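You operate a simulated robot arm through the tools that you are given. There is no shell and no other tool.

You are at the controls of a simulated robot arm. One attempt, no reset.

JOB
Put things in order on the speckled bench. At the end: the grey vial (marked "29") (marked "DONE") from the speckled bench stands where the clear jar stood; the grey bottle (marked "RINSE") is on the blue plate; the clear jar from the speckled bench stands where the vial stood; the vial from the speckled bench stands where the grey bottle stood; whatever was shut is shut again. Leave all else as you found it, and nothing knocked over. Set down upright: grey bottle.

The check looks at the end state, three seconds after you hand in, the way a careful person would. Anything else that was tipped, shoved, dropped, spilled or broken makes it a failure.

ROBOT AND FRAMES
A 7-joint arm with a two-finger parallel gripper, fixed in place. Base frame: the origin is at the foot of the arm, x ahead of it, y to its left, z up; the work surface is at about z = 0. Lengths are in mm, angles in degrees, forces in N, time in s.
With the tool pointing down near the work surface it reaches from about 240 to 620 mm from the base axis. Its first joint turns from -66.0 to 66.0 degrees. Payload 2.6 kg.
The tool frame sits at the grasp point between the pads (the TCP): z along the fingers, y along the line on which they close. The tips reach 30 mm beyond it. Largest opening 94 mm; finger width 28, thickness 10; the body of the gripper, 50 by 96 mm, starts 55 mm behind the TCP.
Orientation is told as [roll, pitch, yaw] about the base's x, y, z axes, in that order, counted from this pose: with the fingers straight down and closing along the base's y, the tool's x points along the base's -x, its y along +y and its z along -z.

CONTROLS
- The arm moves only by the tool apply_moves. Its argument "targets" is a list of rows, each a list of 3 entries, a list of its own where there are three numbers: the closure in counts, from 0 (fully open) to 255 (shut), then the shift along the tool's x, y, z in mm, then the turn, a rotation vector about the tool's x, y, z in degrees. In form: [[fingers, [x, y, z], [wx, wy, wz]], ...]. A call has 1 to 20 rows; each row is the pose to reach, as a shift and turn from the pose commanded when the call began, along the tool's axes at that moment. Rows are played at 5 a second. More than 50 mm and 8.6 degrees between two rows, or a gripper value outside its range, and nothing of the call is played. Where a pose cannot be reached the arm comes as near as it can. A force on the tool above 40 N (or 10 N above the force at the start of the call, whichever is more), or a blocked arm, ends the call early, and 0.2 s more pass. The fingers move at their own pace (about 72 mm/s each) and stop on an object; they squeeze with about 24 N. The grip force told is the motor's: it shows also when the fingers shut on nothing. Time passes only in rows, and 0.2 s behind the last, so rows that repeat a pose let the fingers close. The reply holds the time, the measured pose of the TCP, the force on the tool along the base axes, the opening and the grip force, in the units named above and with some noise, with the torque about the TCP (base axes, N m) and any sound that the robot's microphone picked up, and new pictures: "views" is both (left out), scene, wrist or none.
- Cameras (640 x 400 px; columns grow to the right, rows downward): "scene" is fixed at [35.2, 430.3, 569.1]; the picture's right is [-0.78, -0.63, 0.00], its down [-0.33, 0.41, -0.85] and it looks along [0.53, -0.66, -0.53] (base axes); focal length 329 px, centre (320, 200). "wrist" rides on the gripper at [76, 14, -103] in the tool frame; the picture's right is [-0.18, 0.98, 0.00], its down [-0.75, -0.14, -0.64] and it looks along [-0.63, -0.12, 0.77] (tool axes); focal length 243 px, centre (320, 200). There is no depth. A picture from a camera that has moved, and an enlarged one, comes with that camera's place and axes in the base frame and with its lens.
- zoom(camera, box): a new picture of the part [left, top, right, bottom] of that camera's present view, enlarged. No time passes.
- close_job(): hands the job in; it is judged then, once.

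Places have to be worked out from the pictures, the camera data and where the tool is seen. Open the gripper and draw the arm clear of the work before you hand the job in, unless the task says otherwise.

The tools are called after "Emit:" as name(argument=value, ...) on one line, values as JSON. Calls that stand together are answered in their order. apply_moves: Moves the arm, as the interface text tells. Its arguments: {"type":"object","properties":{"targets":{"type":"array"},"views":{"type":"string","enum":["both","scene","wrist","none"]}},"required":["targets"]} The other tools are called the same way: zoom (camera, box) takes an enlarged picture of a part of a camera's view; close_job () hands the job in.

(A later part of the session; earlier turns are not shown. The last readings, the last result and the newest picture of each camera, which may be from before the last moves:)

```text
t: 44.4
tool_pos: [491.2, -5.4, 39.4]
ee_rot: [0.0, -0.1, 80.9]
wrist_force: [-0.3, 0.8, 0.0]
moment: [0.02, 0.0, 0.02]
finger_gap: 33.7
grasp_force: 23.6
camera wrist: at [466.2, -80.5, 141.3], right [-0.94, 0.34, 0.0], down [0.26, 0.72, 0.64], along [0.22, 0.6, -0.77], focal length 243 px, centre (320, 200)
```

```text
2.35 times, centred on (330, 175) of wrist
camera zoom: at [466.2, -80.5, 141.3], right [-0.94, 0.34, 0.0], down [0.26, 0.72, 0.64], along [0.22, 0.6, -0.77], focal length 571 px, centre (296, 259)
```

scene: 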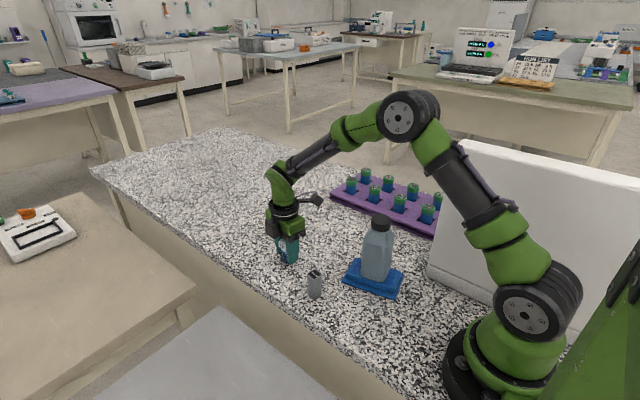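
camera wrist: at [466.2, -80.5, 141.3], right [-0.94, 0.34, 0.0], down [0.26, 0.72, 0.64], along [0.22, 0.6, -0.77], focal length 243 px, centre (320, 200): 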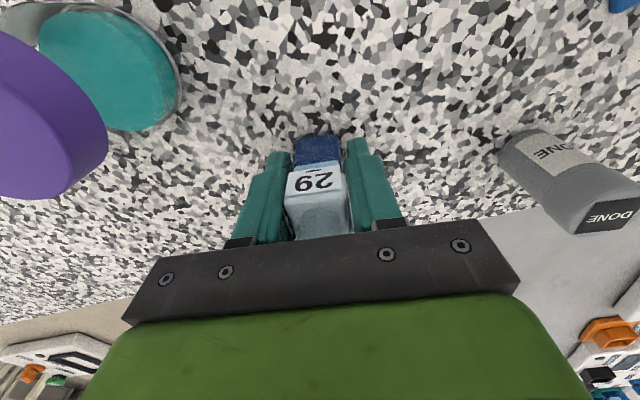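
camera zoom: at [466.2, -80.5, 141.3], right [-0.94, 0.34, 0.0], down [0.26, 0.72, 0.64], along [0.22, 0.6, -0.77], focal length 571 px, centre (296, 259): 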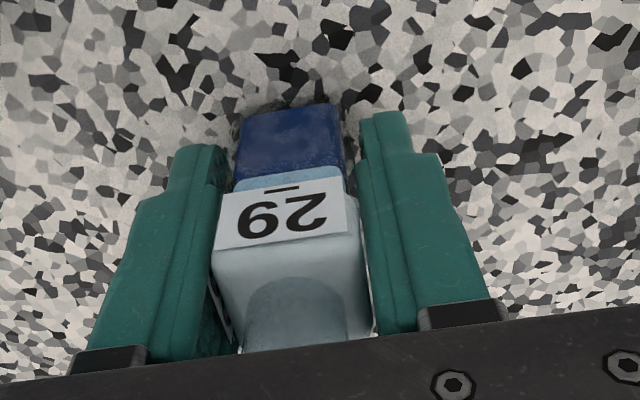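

Nearly touching, and the grey vial's side label also reads "DONE" (no 29). I lower 1 mm more, open, and rise.

Emit:
apply_moves(targets=[[255, [0, 0, 1], [0, 0, 0]], [255, [0, 0, 1], [0, 0, 0]], [170, [0, 0, 1], [0, 0, 0]], [80, [0, 0, 1], [0, 0, 0]], [0, [0, 0, 1], [0, 0, 0]], [0, [0, 0, 0], [0, 0, 0]], [0, [0, 0, -20], [0, 0, 0]], [0, [0, 0, -60], [0, 0, 0]], [0, [0, 0, -105], [0, 0, 0]], [0, [0, 0, -150], [0, 0, 0]], [0, [0, 0, -150], [0, 0, 0]]])

Emit:
zoom(camera="scene", box=[250, 180, 350, 290])

Emit:
zoom(camera="wrist", box=[80, 0, 340, 180])

```text
t: 46.8
tool_pos: [493.3, -6.6, 190.5]
ee_rot: [0.0, 0.0, 81.0]
wrist_force: [0.4, -0.1, -0.9]
moment: [-0.04, 0.03, -0.03]
finger_gap: 94.1
grasp_force: 0.1
camera wrist: at [467.5, -80.6, 292.1], right [-0.94, 0.34, 0.0], down [0.26, 0.72, 0.64], along [0.22, 0.6, -0.77], focal length 243 px, centre (320, 200)
```

scene: 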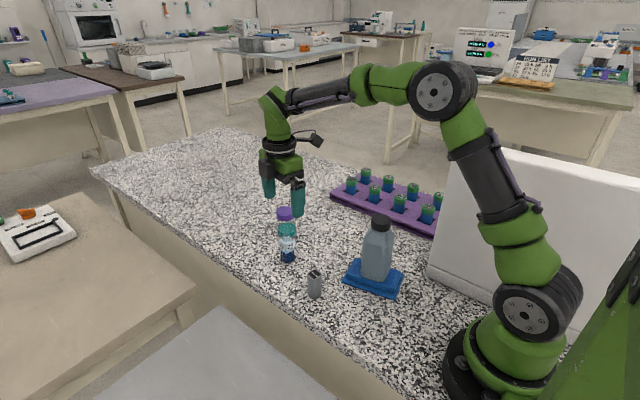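
wrist: 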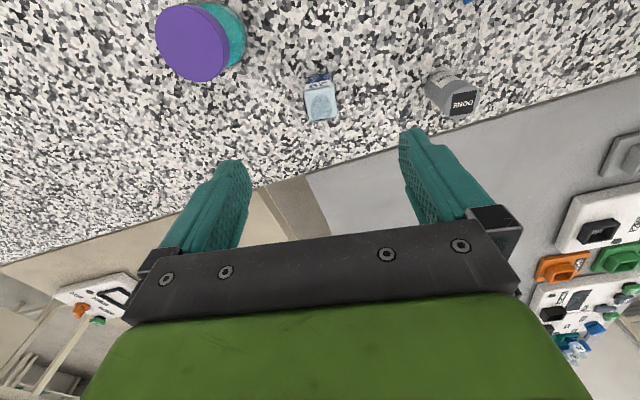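

```text
3.64 times, centred on (300, 235) of scene
camera zoom: at [35.2, 430.3, 569.1], right [-0.78, -0.63, 0.0], down [-0.33, 0.41, -0.85], along [0.53, -0.66, -0.53], focal length 1195 px, centre (393, 73)
```

zoom: 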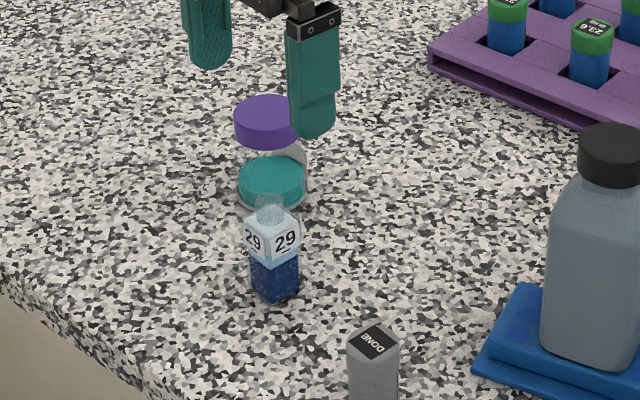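

```text
2.22 times, centred on (210, 90) of wrist
camera zoom: at [467.5, -80.6, 292.1], right [-0.94, 0.34, 0.0], down [0.26, 0.72, 0.64], along [0.22, 0.6, -0.77], focal length 539 px, centre (564, 444)
```

zoom: 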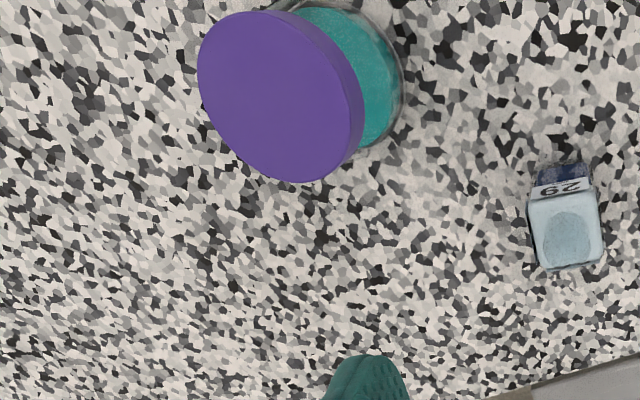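

Vial 29 now stands where the bottle was. Next the jar: I move over to view it with the same yaw.

Emit:
apply_moves(targets=[[0, [30, -31, 0], [0, 0, 0]], [0, [60, -62, 0], [0, 0, 0]], [0, [90, -92, 0], [0, 0, 0]], [0, [90, -92, 0], [0, 0, 0]]])

Emit:
zoom(camera="wrist", box=[250, 40, 410, 160])

```text
t: 47.8
tool_pos: [569.5, -111.0, 189.9]
ee_rot: [0.1, 0.0, 81.0]
wrist_force: [0.2, -0.7, 0.2]
moment: [0.02, 0.0, 0.03]
finger_gap: 93.9
grasp_force: 0.0
camera wrist: at [543.1, -185.0, 291.9], right [-0.94, 0.34, 0.0], down [0.26, 0.72, 0.64], along [0.21, 0.6, -0.77], focal length 243 px, centre (320, 200)
```

scene: 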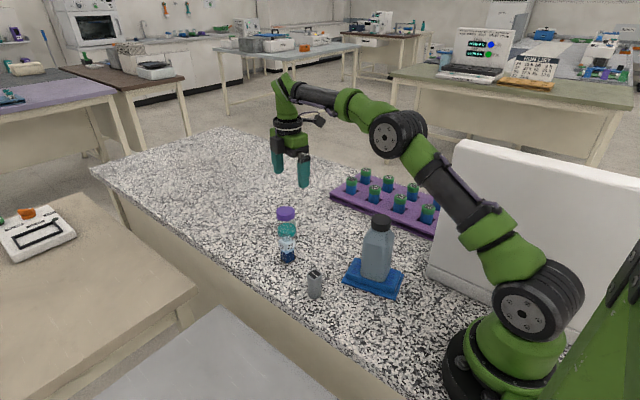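
wrist: 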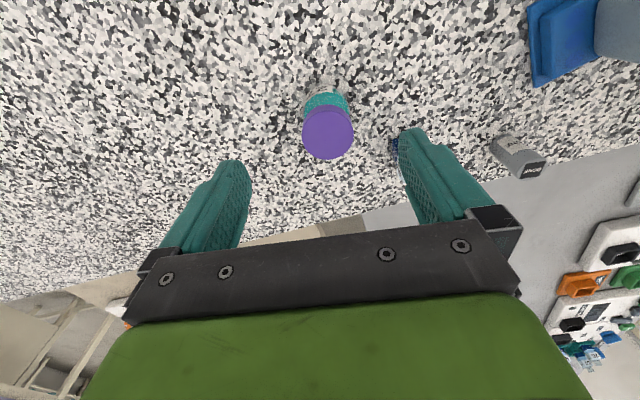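

```text
3.33 times, centred on (330, 100) of wrist
camera zoom: at [543.1, -185.0, 291.9], right [-0.94, 0.34, 0.0], down [0.26, 0.72, 0.64], along [0.21, 0.6, -0.77], focal length 809 px, centre (287, 533)
```

zoom: 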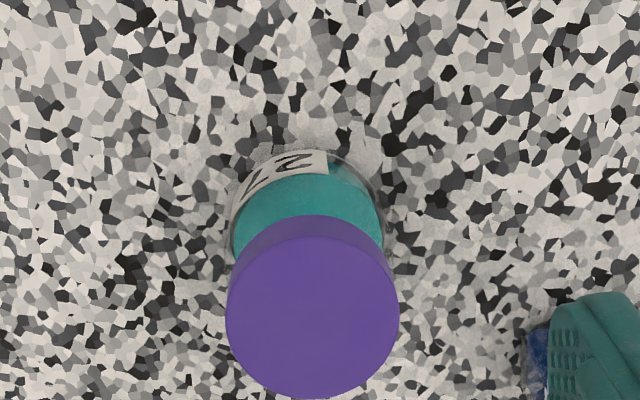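

Jar centre reads about (569.5,-86.5), about 57 mm wide. I centre on it and descend to just above the lid first.

Emit:
apply_moves(targets=[[0, [-12, 2, 20], [0, 0, 0]], [0, [-24.2, 3.8, 55], [0, 0, 0]], [0, [-24.2, 3.8, 85], [0, 0, 0]], [0, [-24.2, 3.8, 85], [0, 0, 0]]])

Emit:
zoom(camera="wrist", box=[200, 80, 460, 250])

```text
t: 48.8
tool_pos: [568.6, -86.1, 104.1]
ee_rot: [0.0, 0.0, 81.0]
wrist_force: [0.6, 0.3, 0.1]
moment: [-0.01, -0.03, -0.01]
finger_gap: 94.2
grasp_force: 0.1
camera wrist: at [543.2, -159.5, 206.3], right [-0.94, 0.34, 0.0], down [0.26, 0.72, 0.64], along [0.22, 0.6, -0.77], focal length 243 px, centre (320, 200)
```

scene: 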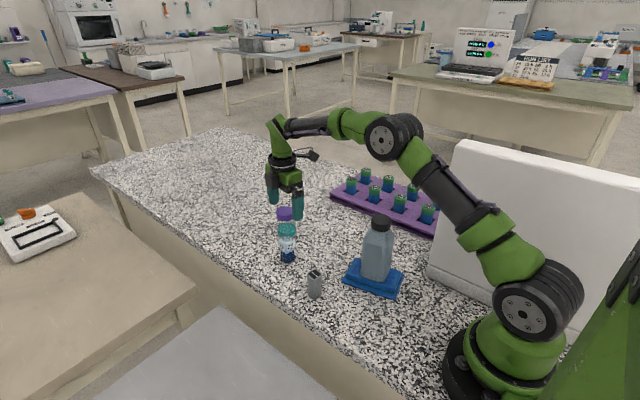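
wrist: 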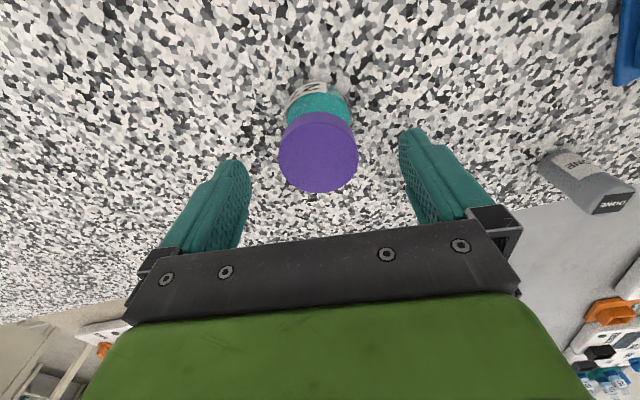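

```text
2.35 times, centred on (330, 165) of wrist
camera zoom: at [543.2, -159.5, 206.3], right [-0.94, 0.34, 0.0], down [0.26, 0.72, 0.64], along [0.22, 0.6, -0.77], focal length 571 px, centre (296, 282)
```

zoom: 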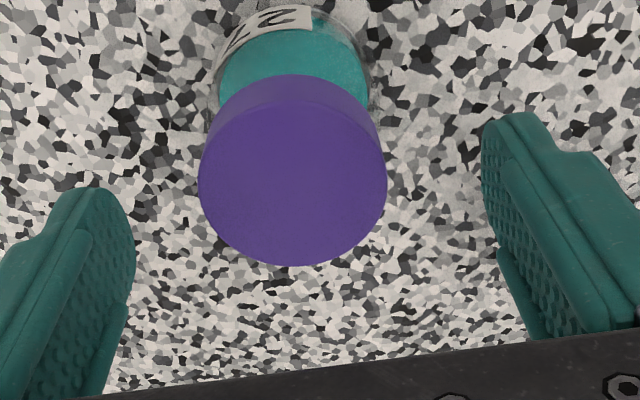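

Cap centre gives (570,-86.4), within 1.5 mm of the tool. I nudge and descend to z=38 around the body, then close.

Emit:
apply_moves(targets=[[0, [0, -1.2, 25], [0, 0, 0]], [0, [0, -1.2, 48], [0, 0, 0]], [0, [0, -1.2, 66], [0, 0, 0]], [0, [0, -1.2, 66], [0, 0, 0]]])

Emit:
zoom(camera="wrist", box=[200, 80, 460, 250])

Emit:
zoom(camera="scene", box=[240, 160, 340, 270])

```text
t: 49.8
tool_pos: [570.9, -85.1, 39.5]
ee_rot: [0.0, 0.0, 81.1]
wrist_force: [-0.4, 0.7, -0.8]
moment: [-0.02, 0.01, 0.0]
finger_gap: 93.8
grasp_force: 0.1
camera wrist: at [544.2, -159.2, 140.7], right [-0.94, 0.34, 0.0], down [0.26, 0.72, 0.64], along [0.22, 0.6, -0.77], focal length 243 px, centre (320, 200)
```

scene: 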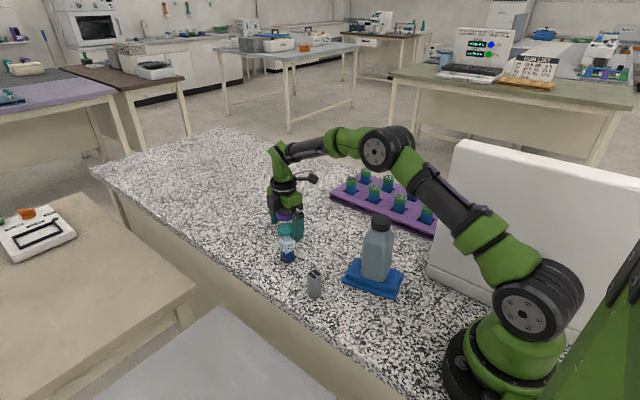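
wrist: 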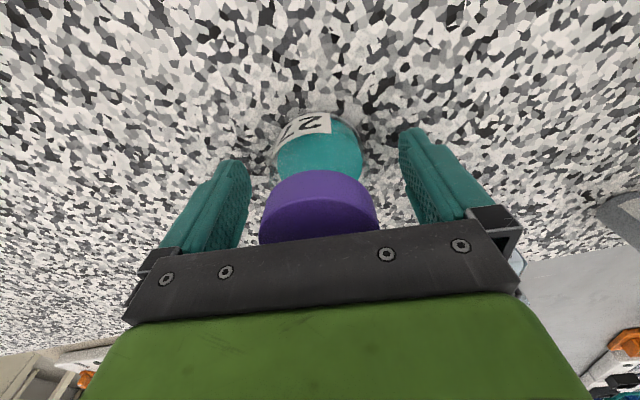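

```text
2.35 times, centred on (330, 165) of wrist
camera zoom: at [544.2, -159.2, 140.7], right [-0.94, 0.34, 0.0], down [0.26, 0.72, 0.64], along [0.22, 0.6, -0.77], focal length 571 px, centre (296, 282)
```

zoom: 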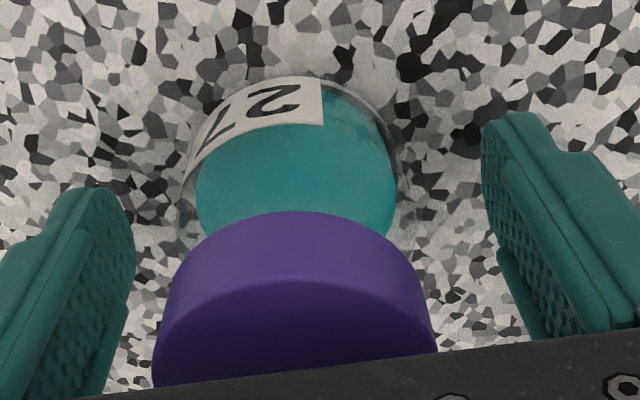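

```text
3.64 times, centred on (290, 215) of scene
camera zoom: at [35.2, 430.3, 569.1], right [-0.78, -0.63, 0.0], down [-0.33, 0.41, -0.85], along [0.53, -0.66, -0.53], focal length 1195 px, centre (429, 146)
```

zoom: 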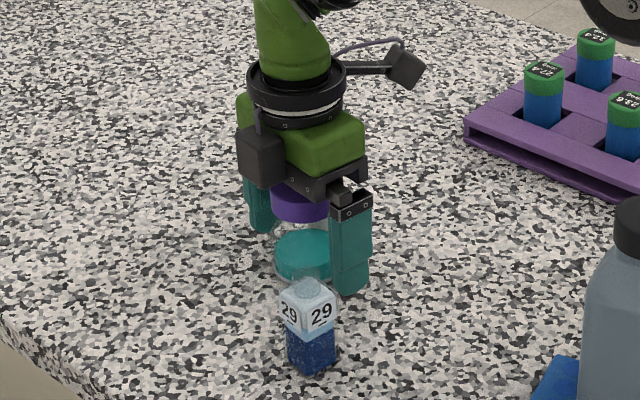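

The jar is between the pads with no contact. I close.

Emit:
apply_moves(targets=[[180, [0, 0, 0], [0, 0, 0]], [255, [0, 0, 0], [0, 0, 0]], [255, [0, 0, 0], [0, 0, 0]], [255, [0, 0, 0], [0, 0, 0]], [255, [0, 0, 0], [0, 0, 0]]])

Emit:
zoom(camera="wrist", box=[200, 80, 460, 250])

```text
t: 51.0
tool_pos: [569.2, -84.5, 39.2]
ee_rot: [0.0, 0.1, 81.0]
wrist_force: [0.0, -0.4, 0.4]
moment: [0.04, 0.01, -0.02]
finger_gap: 53.8
grasp_force: 24.4
camera wrist: at [544.2, -159.2, 140.9], right [-0.94, 0.34, 0.0], down [0.26, 0.72, 0.64], along [0.22, 0.6, -0.77], focal length 243 px, centre (320, 200)
```

scene: 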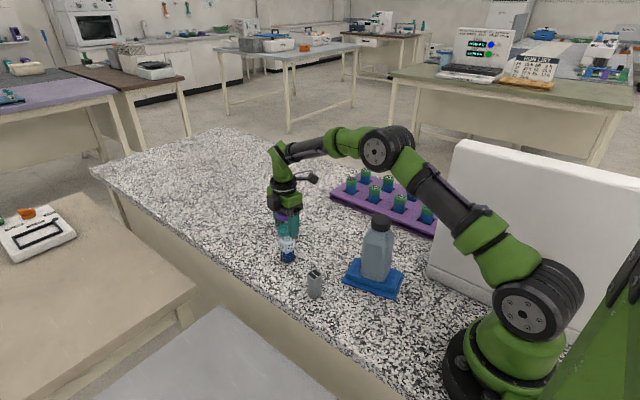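
wrist: 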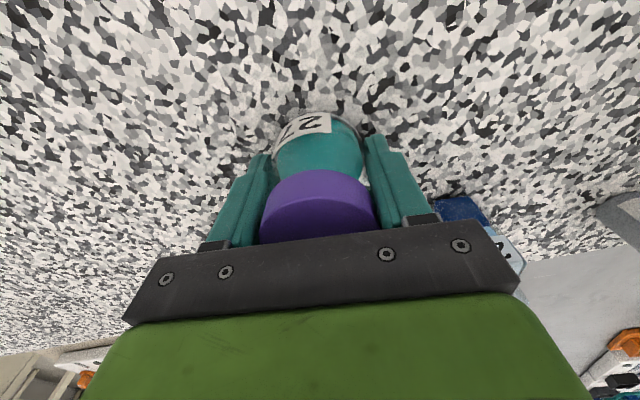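

```text
2.35 times, centred on (330, 165) of wrist
camera zoom: at [544.2, -159.2, 140.9], right [-0.94, 0.34, 0.0], down [0.26, 0.72, 0.64], along [0.22, 0.6, -0.77], focal length 571 px, centre (296, 282)
```

zoom: 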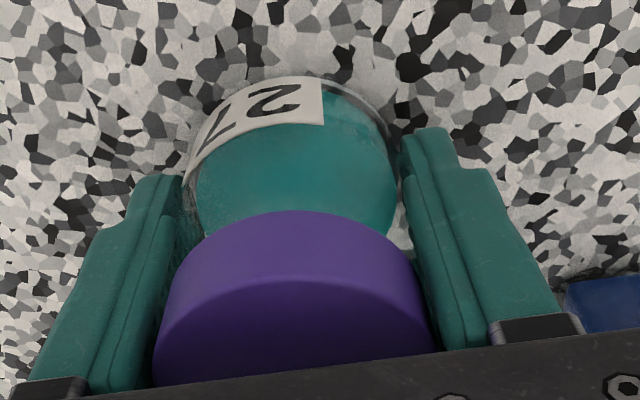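

Gripped at 53.8 mm on the glass. I lift 15 mm first to check the jar and lid come together, then go on up.

Emit:
apply_moves(targets=[[255, [0, 0, -5], [0, 0, 0]], [255, [0, 0, -15], [0, 0, 0]], [255, [0, 0, -40], [0, 0, 0]], [255, [0, 0, -70], [0, 0, 0]], [255, [0, 0, -100], [0, 0, 0]], [255, [0, 0, -100], [0, 0, 0]]])

Emit:
zoom(camera="scene", box=[240, 140, 340, 270])

```text
t: 52.4
tool_pos: [571.8, -86.4, 139.2]
ee_rot: [0.0, 0.0, 81.0]
wrist_force: [-0.1, 0.2, -0.3]
moment: [0.0, 0.0, -0.01]
finger_gap: 53.5
grasp_force: 23.4
camera wrist: at [545.4, -160.0, 240.9], right [-0.94, 0.34, 0.0], down [0.26, 0.72, 0.64], along [0.22, 0.6, -0.77], focal length 243 px, centre (320, 200)
```

scene: 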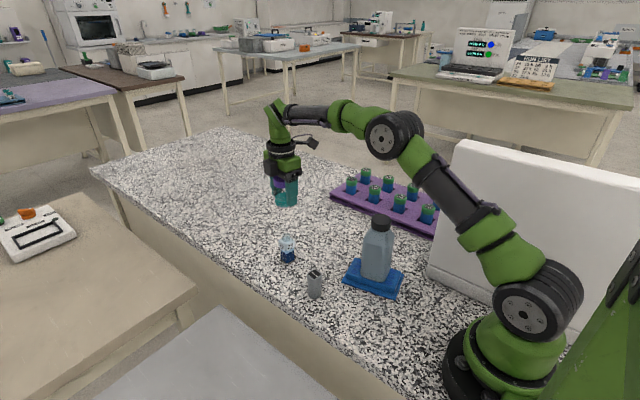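
wrist: 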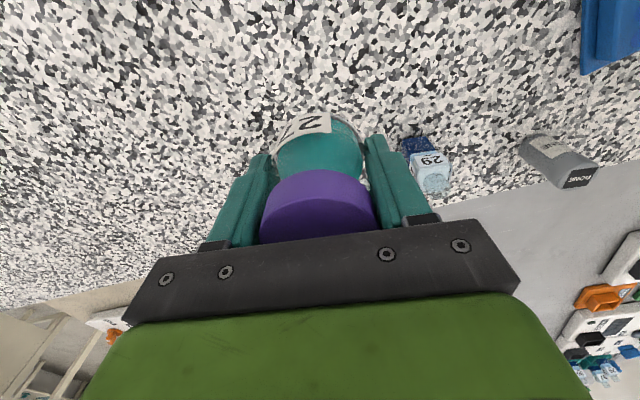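

```text
3.08 times, centred on (290, 205) of scene
camera zoom: at [35.2, 430.3, 569.1], right [-0.78, -0.63, 0.0], down [-0.33, 0.41, -0.85], along [0.53, -0.66, -0.53], focal length 1012 px, centre (412, 185)
```

zoom: 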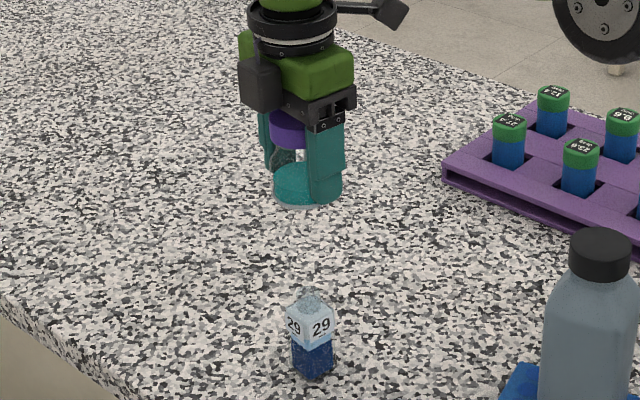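

Jar and lid lifted together. I carry it to above the vial's old place at (491,-245).

Emit:
apply_moves(targets=[[255, [34, 10.8, 0], [0, 0, 0]], [255, [68, 21.7, 0], [0, 0, 0]], [255, [102, 32.6, 0], [0, 0, 0]], [255, [136, 43.4, 0], [0, 0, 0]], [255, [168.7, 53.9, 0], [0, 0, 0]], [255, [168.7, 53.9, 0], [0, 0, 0]], [255, [168.7, 53.9, 0], [0, 0, 0]]])

Emit:
zoom(camera="wrist", box=[160, 0, 480, 250])

```text
t: 54.0
tool_pos: [490.2, -243.4, 138.6]
ee_rot: [0.0, 0.0, 80.9]
wrist_force: [-0.7, 0.1, -1.0]
moment: [-0.03, 0.03, 0.02]
finger_gap: 53.9
grasp_force: 24.3
camera wrist: at [464.9, -317.0, 240.8], right [-0.94, 0.34, 0.0], down [0.26, 0.72, 0.64], along [0.22, 0.6, -0.77], focal length 243 px, centre (320, 200)
```

scene: 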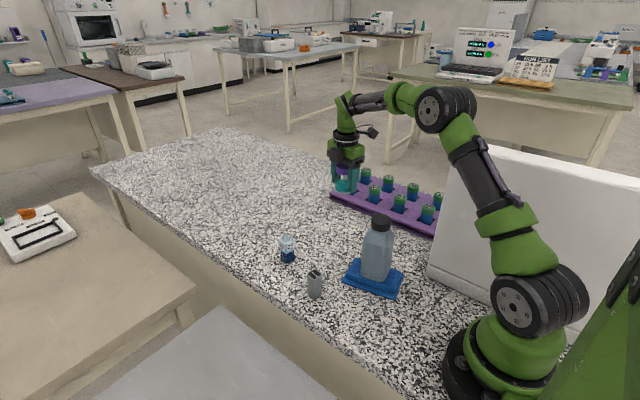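
wrist: 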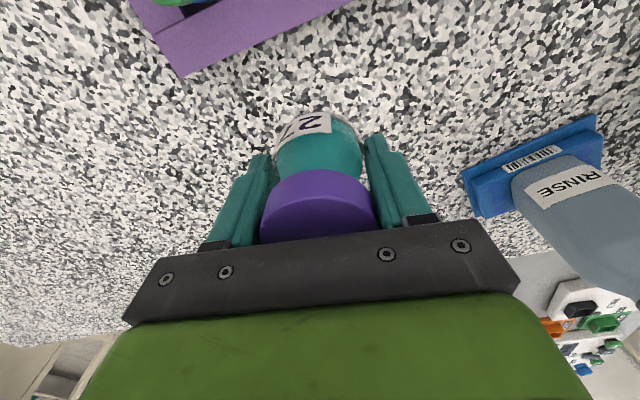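

```text
1.60 times, centred on (320, 125) of wrist
camera zoom: at [464.9, -317.0, 240.8], right [-0.94, 0.34, 0.0], down [0.26, 0.72, 0.64], along [0.22, 0.6, -0.77], focal length 388 px, centre (320, 320)
```

zoom: 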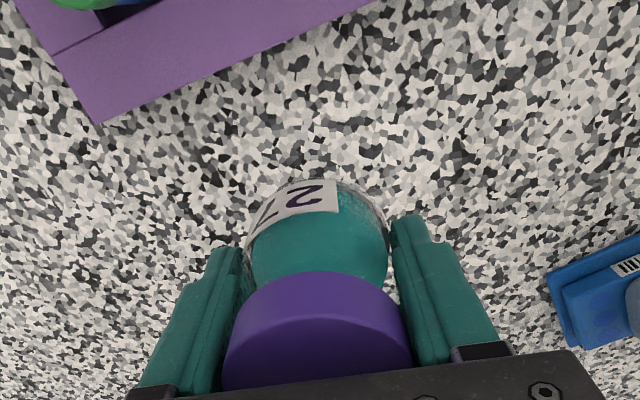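

The jar is over the spot with ample rack clearance. I lower it to pick height.

Emit:
apply_moves(targets=[[255, [0, 0, 35], [0, 0, 0]], [255, [0, 0, 70], [0, 0, 0]], [255, [0, 0, 90], [0, 0, 0]], [255, [0, 0, 97], [0, 0, 0]], [255, [0, 0, 99.5], [0, 0, 0]], [255, [0, 0, 99.5], [0, 0, 0]]])

Emit:
zoom(camera="wrist", box=[160, 0, 480, 250])

Emit:
zoom(camera="scene", box=[290, 140, 400, 260])

```text
t: 55.4
tool_pos: [490.9, -242.7, 38.8]
ee_rot: [0.0, -0.1, 81.1]
wrist_force: [-0.3, -0.5, 1.3]
moment: [0.02, 0.06, -0.03]
finger_gap: 53.8
grasp_force: 24.4
camera wrist: at [465.2, -317.4, 140.9], right [-0.94, 0.34, 0.0], down [0.26, 0.72, 0.64], along [0.22, 0.6, -0.77], focal length 243 px, centre (320, 200)
```

scene: 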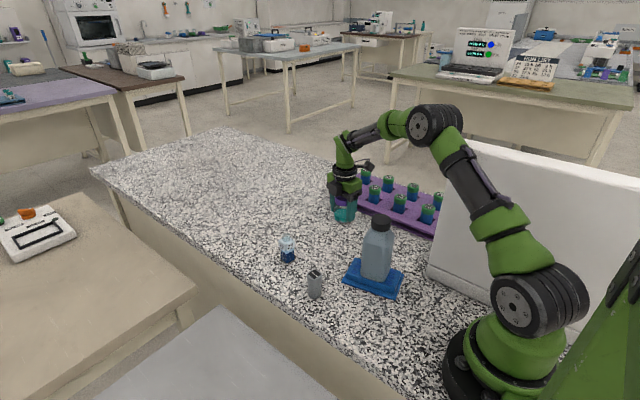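
wrist: 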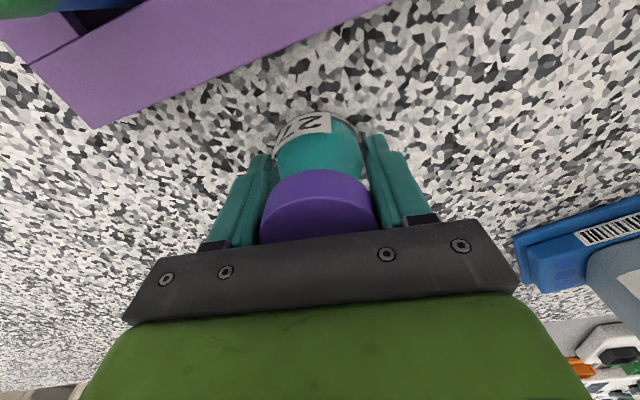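

```text
1.60 times, centred on (320, 125) of wrist
camera zoom: at [465.2, -317.4, 140.9], right [-0.94, 0.34, 0.0], down [0.26, 0.72, 0.64], along [0.22, 0.6, -0.77], focal length 388 px, centre (320, 320)
```

zoom: 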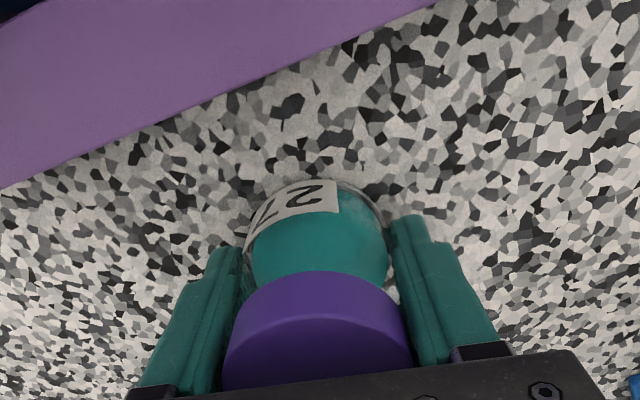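

```text
3.33 times, centred on (345, 200) of scene
camera zoom: at [35.2, 430.3, 569.1], right [-0.78, -0.63, 0.0], down [-0.33, 0.41, -0.85], along [0.53, -0.66, -0.53], focal length 1096 px, centre (237, 200)
```

zoom: 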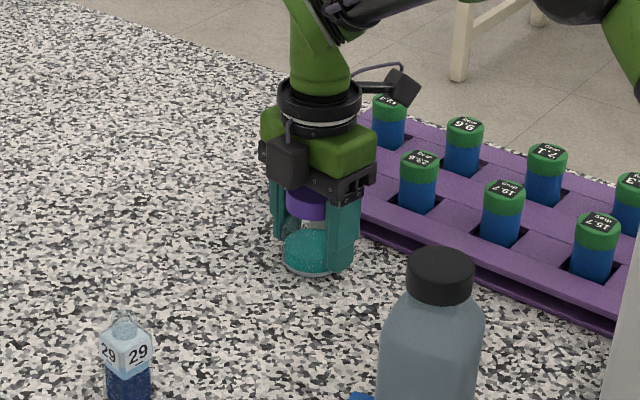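

Force has gone from -1 to +1.3 N, so it is touching the bench. I open and rise.

Emit:
apply_moves(targets=[[255, [0, 0, 0.4], [0, 0, 0]], [180, [0, 0, 0.4], [0, 0, 0]], [90, [0, 0, 0.4], [0, 0, 0]], [0, [0, 0, 0.4], [0, 0, 0]], [0, [0, 0, 0], [0, 0, 0]], [0, [0, 0, -20], [0, 0, 0]], [0, [0, 0, -60], [0, 0, 0]], [0, [0, 0, -105], [0, 0, 0]], [0, [0, 0, -150], [0, 0, 0]], [0, [0, 0, -190], [0, 0, 0]], [0, [0, 0, -190], [0, 0, 0]]])

Emit:
zoom(camera="scene", box=[290, 150, 400, 260])

Emit:
zoom(camera="wrist", box=[240, 0, 400, 140])

```text
t: 57.8
tool_pos: [491.0, -242.3, 227.5]
ee_rot: [0.1, -0.1, 80.9]
wrist_force: [0.0, 0.2, 0.9]
moment: [0.01, -0.03, 0.0]
finger_gap: 93.8
grasp_force: 0.1
camera wrist: at [465.3, -316.8, 331.0], right [-0.94, 0.34, 0.0], down [0.26, 0.72, 0.64], along [0.22, 0.6, -0.77], focal length 243 px, centre (320, 200)
```

scene: 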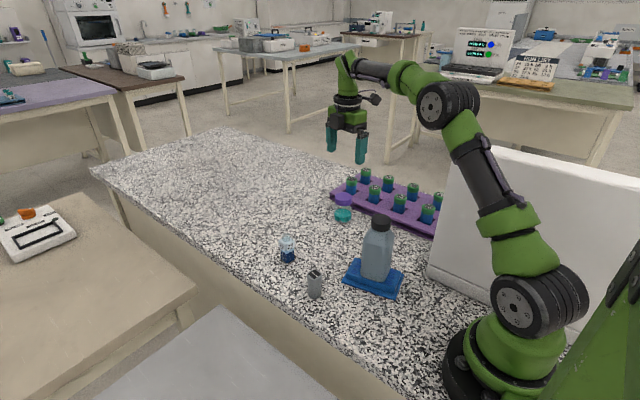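
wrist: 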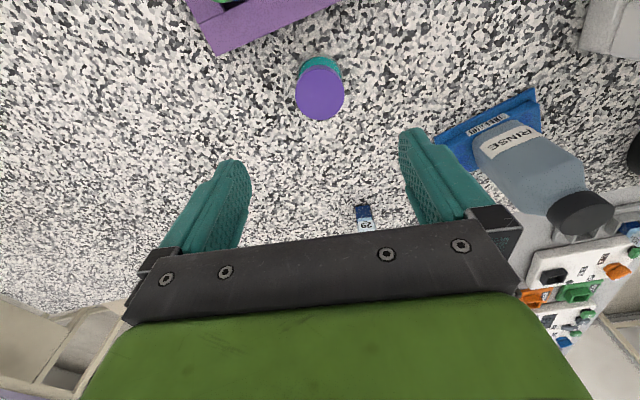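

```text
3.64 times, centred on (345, 205) of scene
camera zoom: at [35.2, 430.3, 569.1], right [-0.78, -0.63, 0.0], down [-0.33, 0.41, -0.85], along [0.53, -0.66, -0.53], focal length 1195 px, centre (229, 182)
```

zoom: 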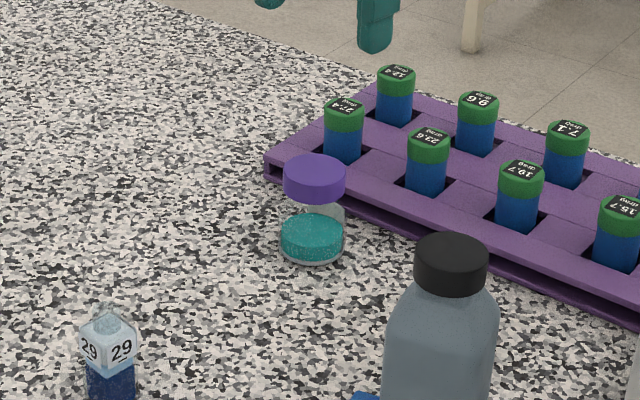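

```text
2.86 times, centred on (320, 70) of wrist
camera zoom: at [465.3, -316.8, 331.0], right [-0.94, 0.34, 0.0], down [0.26, 0.72, 0.64], along [0.22, 0.6, -0.77], focal length 693 px, centre (320, 571)
```

zoom: 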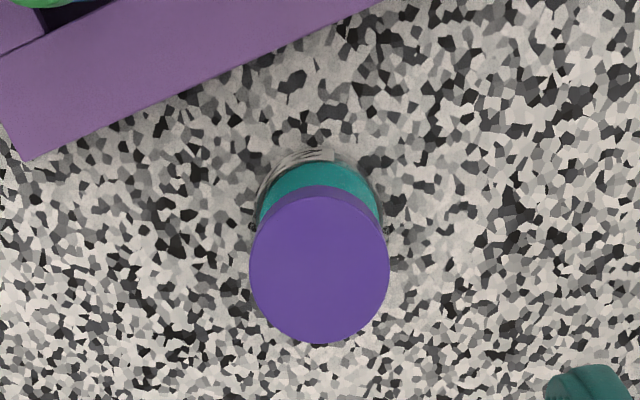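

The jar stands where the vial was. Now I go for the grey vial at (368,36), turning back to yaw 0 high above everything so the camera arm stays away from the bottle.

Emit:
apply_moves(targets=[[0, [-24.8, 21.2, -15], [0, 0, 8.1]], [0, [-49.6, 42.5, -30], [0, 0, 16.2]], [0, [-74.4, 63.7, -30], [0, 0, 24.3]], [0, [-99.2, 84.9, -30], [0, 0, 32.4]], [0, [-124, 106.2, -30], [0, 0, 40.5]], [0, [-148.8, 127.4, -30], [0, 0, 48.6]], [0, [-173.6, 148.6, -30], [0, 0, 56.7]], [0, [-198.4, 169.8, -30], [0, 0, 64.8]], [0, [-223.2, 191, -30], [0, 0, 72.9]], [0, [-248, 212.3, -30], [0, 0, 81]], [0, [-248, 212.3, -30], [0, 0, 81]]])

Emit:
zoom(camera="wrist", box=[260, 70, 360, 150])

```text
t: 60.2
tool_pos: [319.1, 36.2, 259.6]
ee_rot: [0.1, 0.0, -0.2]
wrist_force: [-0.5, -0.2, -0.5]
moment: [0.0, 0.0, -0.07]
finger_gap: 94.0
grasp_force: 0.1
camera wrist: at [243.7, 48.9, 360.4], right [0.18, 0.98, 0.0], down [0.75, -0.14, 0.64], along [0.63, -0.12, -0.77], focal length 243 px, centre (320, 200)
```

scene: 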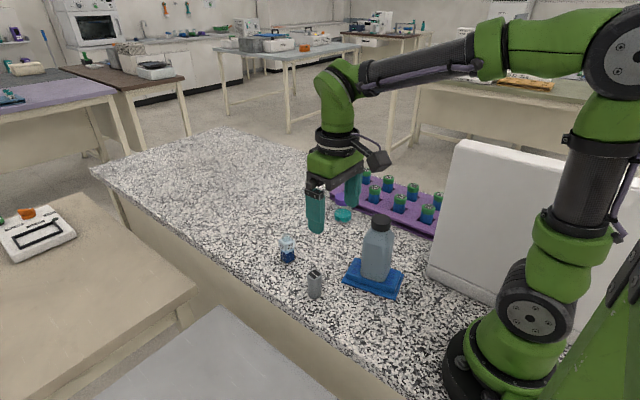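
wrist: 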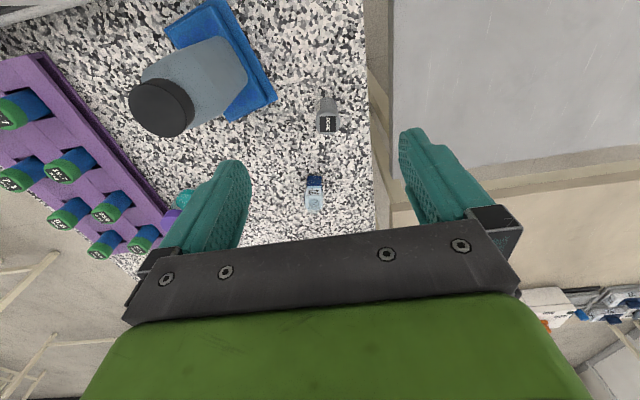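

```text
5.00 times, centred on (310, 110) of wrist
camera zoom: at [243.7, 48.9, 360.4], right [0.18, 0.98, 0.0], down [0.75, -0.14, 0.64], along [0.63, -0.12, -0.77], focal length 1213 px, centre (370, 650)
```

zoom: 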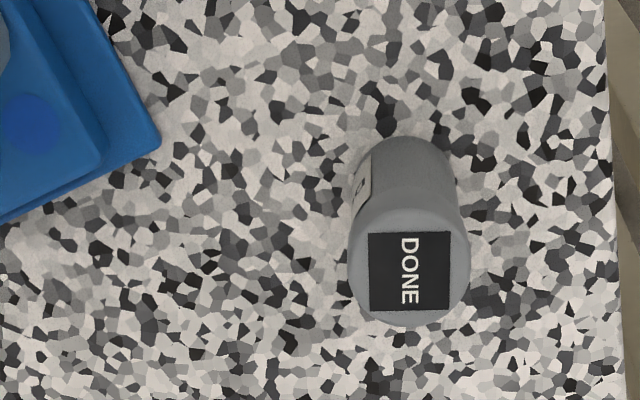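

The grey vial reads (368,35.5). I position over it and descend in stages to z=110.

Emit:
apply_moves(targets=[[0, [-25, -0.3, 25], [0, 0, 0]], [0, [-49, -0.6, 60], [0, 0, 0]], [0, [-49, -0.6, 105], [0, 0, 0]], [0, [-49, -0.6, 150], [0, 0, 0]], [0, [-49, -0.6, 150], [0, 0, 0]]])

Emit:
zoom(camera="wrist", box=[200, 80, 460, 250])

```text
t: 61.4
tool_pos: [370.3, 34.2, 108.5]
ee_rot: [-0.1, 0.0, 0.0]
wrist_force: [0.2, -0.5, 0.2]
moment: [0.0, 0.01, 0.02]
finger_gap: 94.1
grasp_force: 0.1
camera wrist: at [293.5, 47.5, 210.0], right [0.18, 0.98, 0.0], down [0.75, -0.14, 0.64], along [0.63, -0.12, -0.77], focal length 243 px, centre (320, 200)
```

scene: 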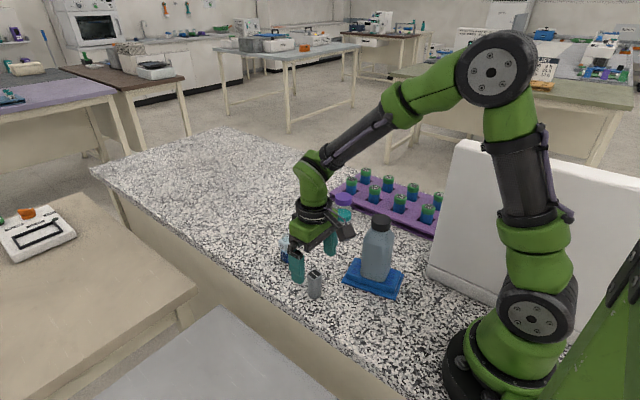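
wrist: 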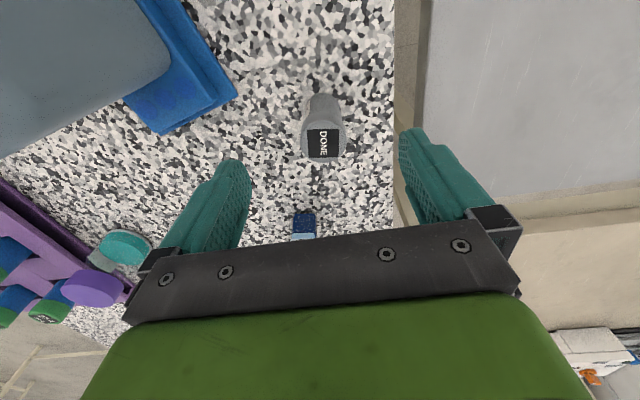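

```text
2.35 times, centred on (330, 165) of wrist
camera zoom: at [293.5, 47.5, 210.0], right [0.18, 0.98, 0.0], down [0.75, -0.14, 0.64], along [0.63, -0.12, -0.77], focal length 571 px, centre (296, 282)
```

zoom: 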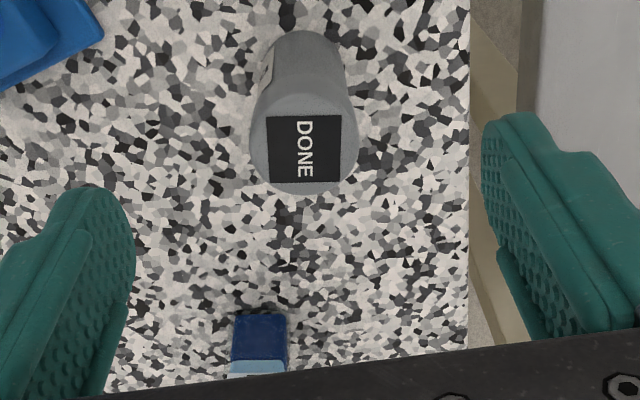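

Centred within about 1 mm. The plate corner is near the −y finger, so I narrow the opening to about 70 mm while descending to z=38.

Emit:
apply_moves(targets=[[65, [1, 0, 0], [0, 0, 0]], [65, [1, 0, 25], [0, 0, 0]], [65, [1, 0, 50], [0, 0, 0]], [65, [1, 0, 71], [0, 0, 0]], [65, [1, 0, 71], [0, 0, 0]]])

Emit:
zoom(camera="wrist", box=[200, 80, 460, 250])

```text
t: 62.6
tool_pos: [368.5, 33.5, 38.4]
ee_rot: [0.1, 0.0, 0.0]
wrist_force: [0.1, 1.1, 0.1]
moment: [-0.04, 0.03, 0.01]
finger_gap: 70.0
grasp_force: 0.2
camera wrist: at [292.1, 47.6, 139.8], right [0.18, 0.98, 0.0], down [0.75, -0.14, 0.64], along [0.63, -0.12, -0.77], focal length 243 px, centre (320, 200)
```

scene: 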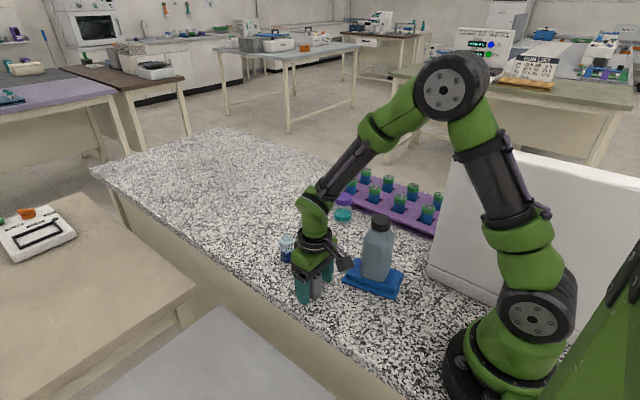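
wrist: 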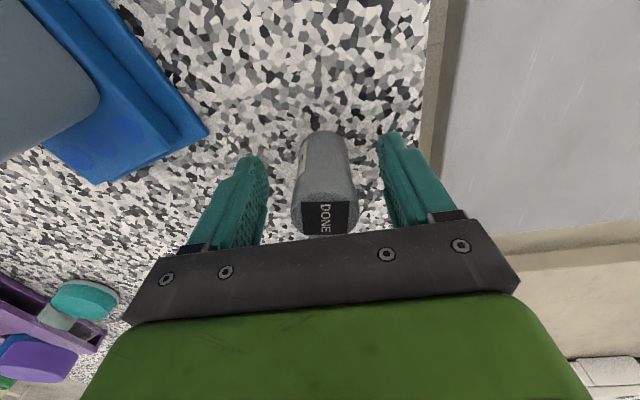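

```text
2.35 times, centred on (330, 165) of wrist
camera zoom: at [292.1, 47.6, 139.8], right [0.18, 0.98, 0.0], down [0.75, -0.14, 0.64], along [0.63, -0.12, -0.77], focal length 571 px, centre (296, 282)
```

zoom: 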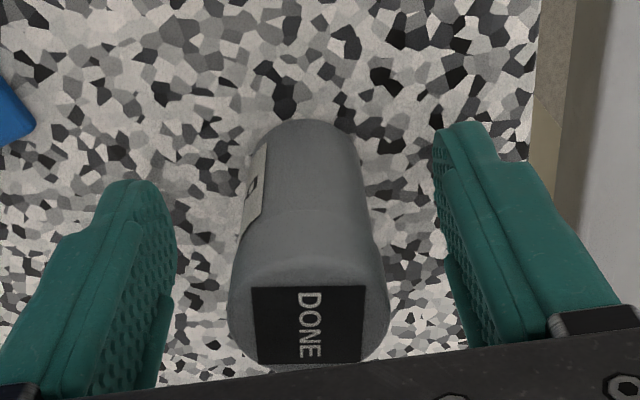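

Both fingers flank the vial. I close and lift 120 mm.

Emit:
apply_moves(targets=[[180, [0, 0, 0], [0, 0, 0]], [255, [0, 0, 0], [0, 0, 0]], [255, [0, 0, 0], [0, 0, 0]], [255, [0, 0, 0], [0, 0, 0]], [255, [0, 0, -10], [0, 0, 0]], [255, [0, 0, -40], [0, 0, 0]], [255, [0, 0, -80], [0, 0, 0]], [255, [0, 0, -120], [0, 0, 0]], [255, [0, 0, -120], [0, 0, 0]]])

Emit:
zoom(camera="wrist", box=[200, 80, 460, 250])

```text
t: 64.6
tool_pos: [368.7, 34.2, 158.3]
ee_rot: [0.1, 0.0, 0.1]
wrist_force: [-0.6, 0.1, 0.0]
moment: [-0.02, 0.0, 0.01]
finger_gap: 30.7
grasp_force: 24.1
camera wrist: at [292.4, 47.5, 259.8], right [0.18, 0.98, 0.0], down [0.75, -0.14, 0.64], along [0.63, -0.12, -0.77], focal length 243 px, centre (320, 200)
```

scene: 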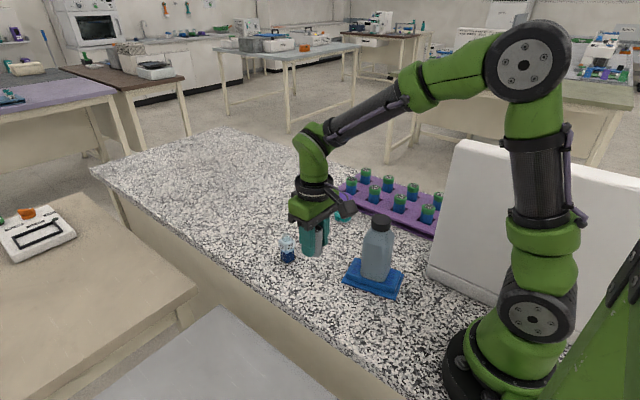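
wrist: 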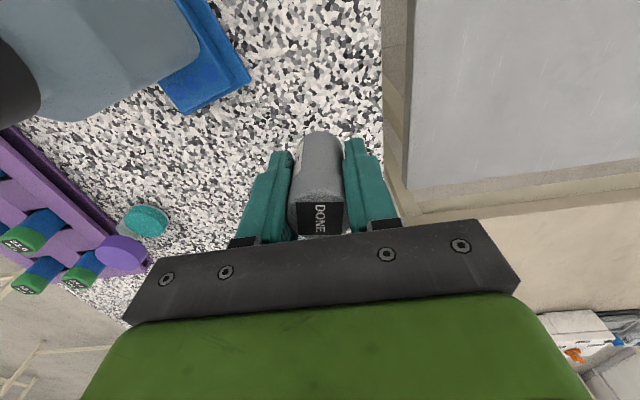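

```text
2.35 times, centred on (330, 165) of wrist
camera zoom: at [292.4, 47.5, 259.8], right [0.18, 0.98, 0.0], down [0.75, -0.14, 0.64], along [0.63, -0.12, -0.77], focal length 571 px, centre (296, 282)
```

zoom: 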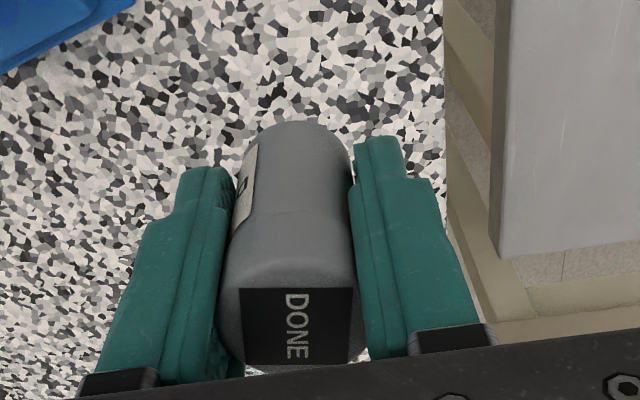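

Held at 30.7 mm and upright. I carry it to above the jar's old place at (570,-86.4).

Emit:
apply_moves(targets=[[255, [-33.6, -20, 0], [0, 0, 0]], [255, [-67.2, -40.1, 0], [0, 0, 0]], [255, [-100.9, -60.2, 0], [0, 0, 0]], [255, [-134.5, -80.2, 0], [0, 0, 0]], [255, [-168.1, -100.3, 0], [0, 0, 0]], [255, [-201.8, -120.4, 0], [0, 0, 0]], [255, [-201.8, -120.4, 0], [0, 0, 0]], [255, [-201.8, -120.4, 0], [0, 0, 0]]])

```text
t: 66.4
tool_pos: [569.2, -86.8, 160.0]
ee_rot: [0.1, 0.0, 0.1]
wrist_force: [0.1, -0.9, -0.6]
moment: [0.0, 0.02, 0.01]
finger_gap: 30.7
grasp_force: 24.2
camera wrist: at [493.3, -73.6, 260.5], right [0.18, 0.98, 0.0], down [0.75, -0.14, 0.64], along [0.63, -0.12, -0.77], focal length 243 px, centre (320, 200)
```

scene: 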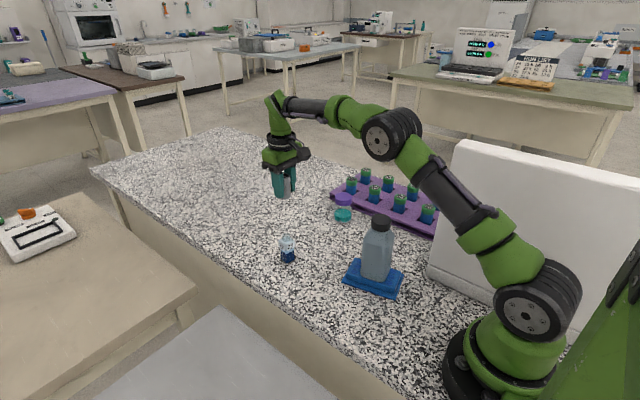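
wrist: 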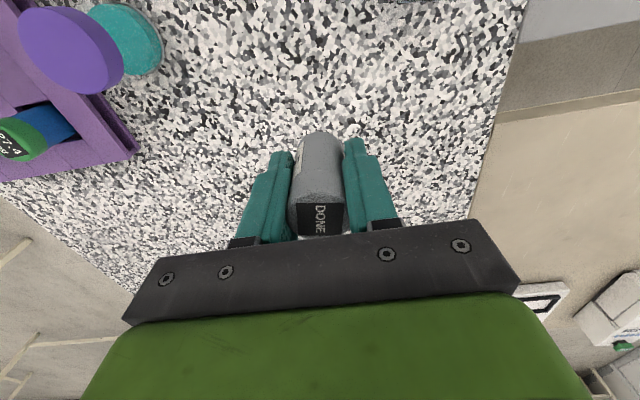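

Over the spot at (569.2,-86.8). I lower to about pick height.

Emit:
apply_moves(targets=[[255, [0, 0, 40], [0, 0, 0]], [255, [0, 0, 80], [0, 0, 0]], [255, [0, 0, 107], [0, 0, 0]], [255, [0, 0, 117], [0, 0, 0]], [255, [0, 0, 119.5], [0, 0, 0]], [255, [0, 0, 119.5], [0, 0, 0]]])

Emit:
zoom(camera="wrist", box=[200, 80, 460, 250])

Emit:
zoom(camera="scene", box=[240, 150, 340, 270])

```text
t: 67.8
tool_pos: [569.3, -87.8, 38.7]
ee_rot: [-0.1, 0.0, 0.0]
wrist_force: [-0.2, 0.1, -0.7]
moment: [-0.01, -0.01, 0.0]
finger_gap: 30.5
grasp_force: 24.1
camera wrist: at [493.2, -73.6, 140.3], right [0.18, 0.98, 0.0], down [0.75, -0.14, 0.64], along [0.63, -0.12, -0.77], focal length 243 px, centre (320, 200)
```

scene: 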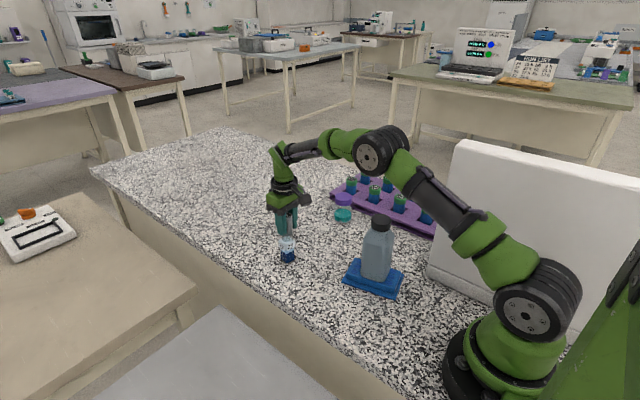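
wrist: 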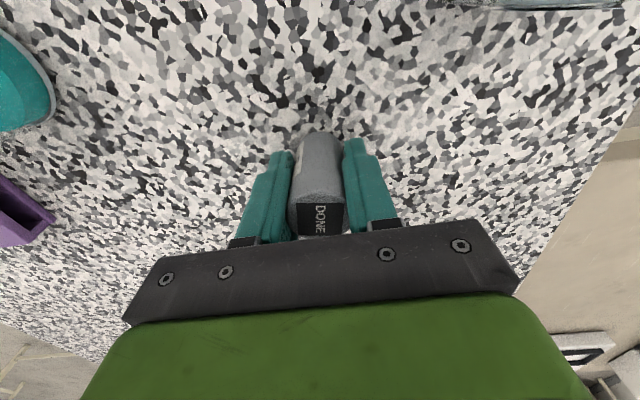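

```text
2.35 times, centred on (330, 165) of wrist
camera zoom: at [493.2, -73.6, 140.3], right [0.18, 0.98, 0.0], down [0.75, -0.14, 0.64], along [0.63, -0.12, -0.77], focal length 571 px, centre (296, 282)
```

zoom: 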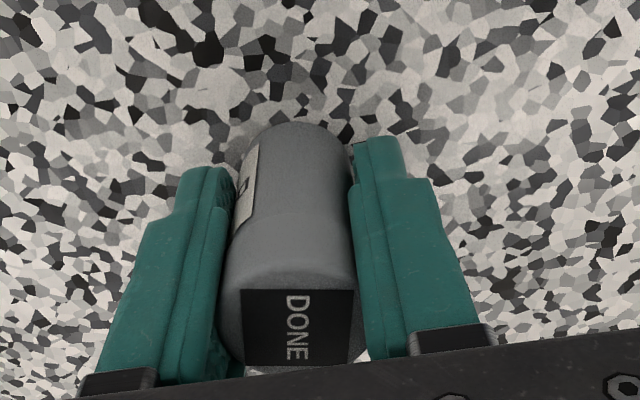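

```text
3.33 times, centred on (290, 210) of scene
camera zoom: at [35.2, 430.3, 569.1], right [-0.78, -0.63, 0.0], down [-0.33, 0.41, -0.85], along [0.53, -0.66, -0.53], focal length 1096 px, centre (420, 167)
```

zoom: 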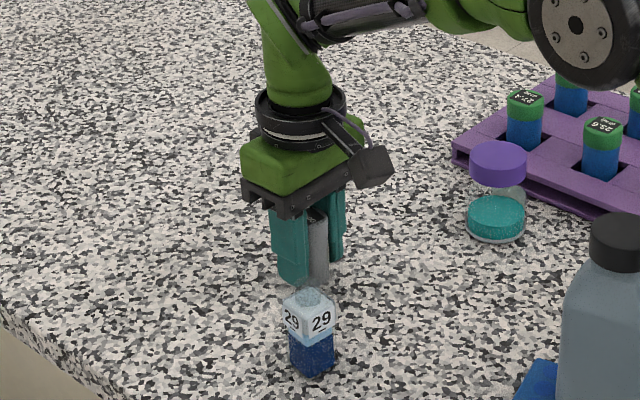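

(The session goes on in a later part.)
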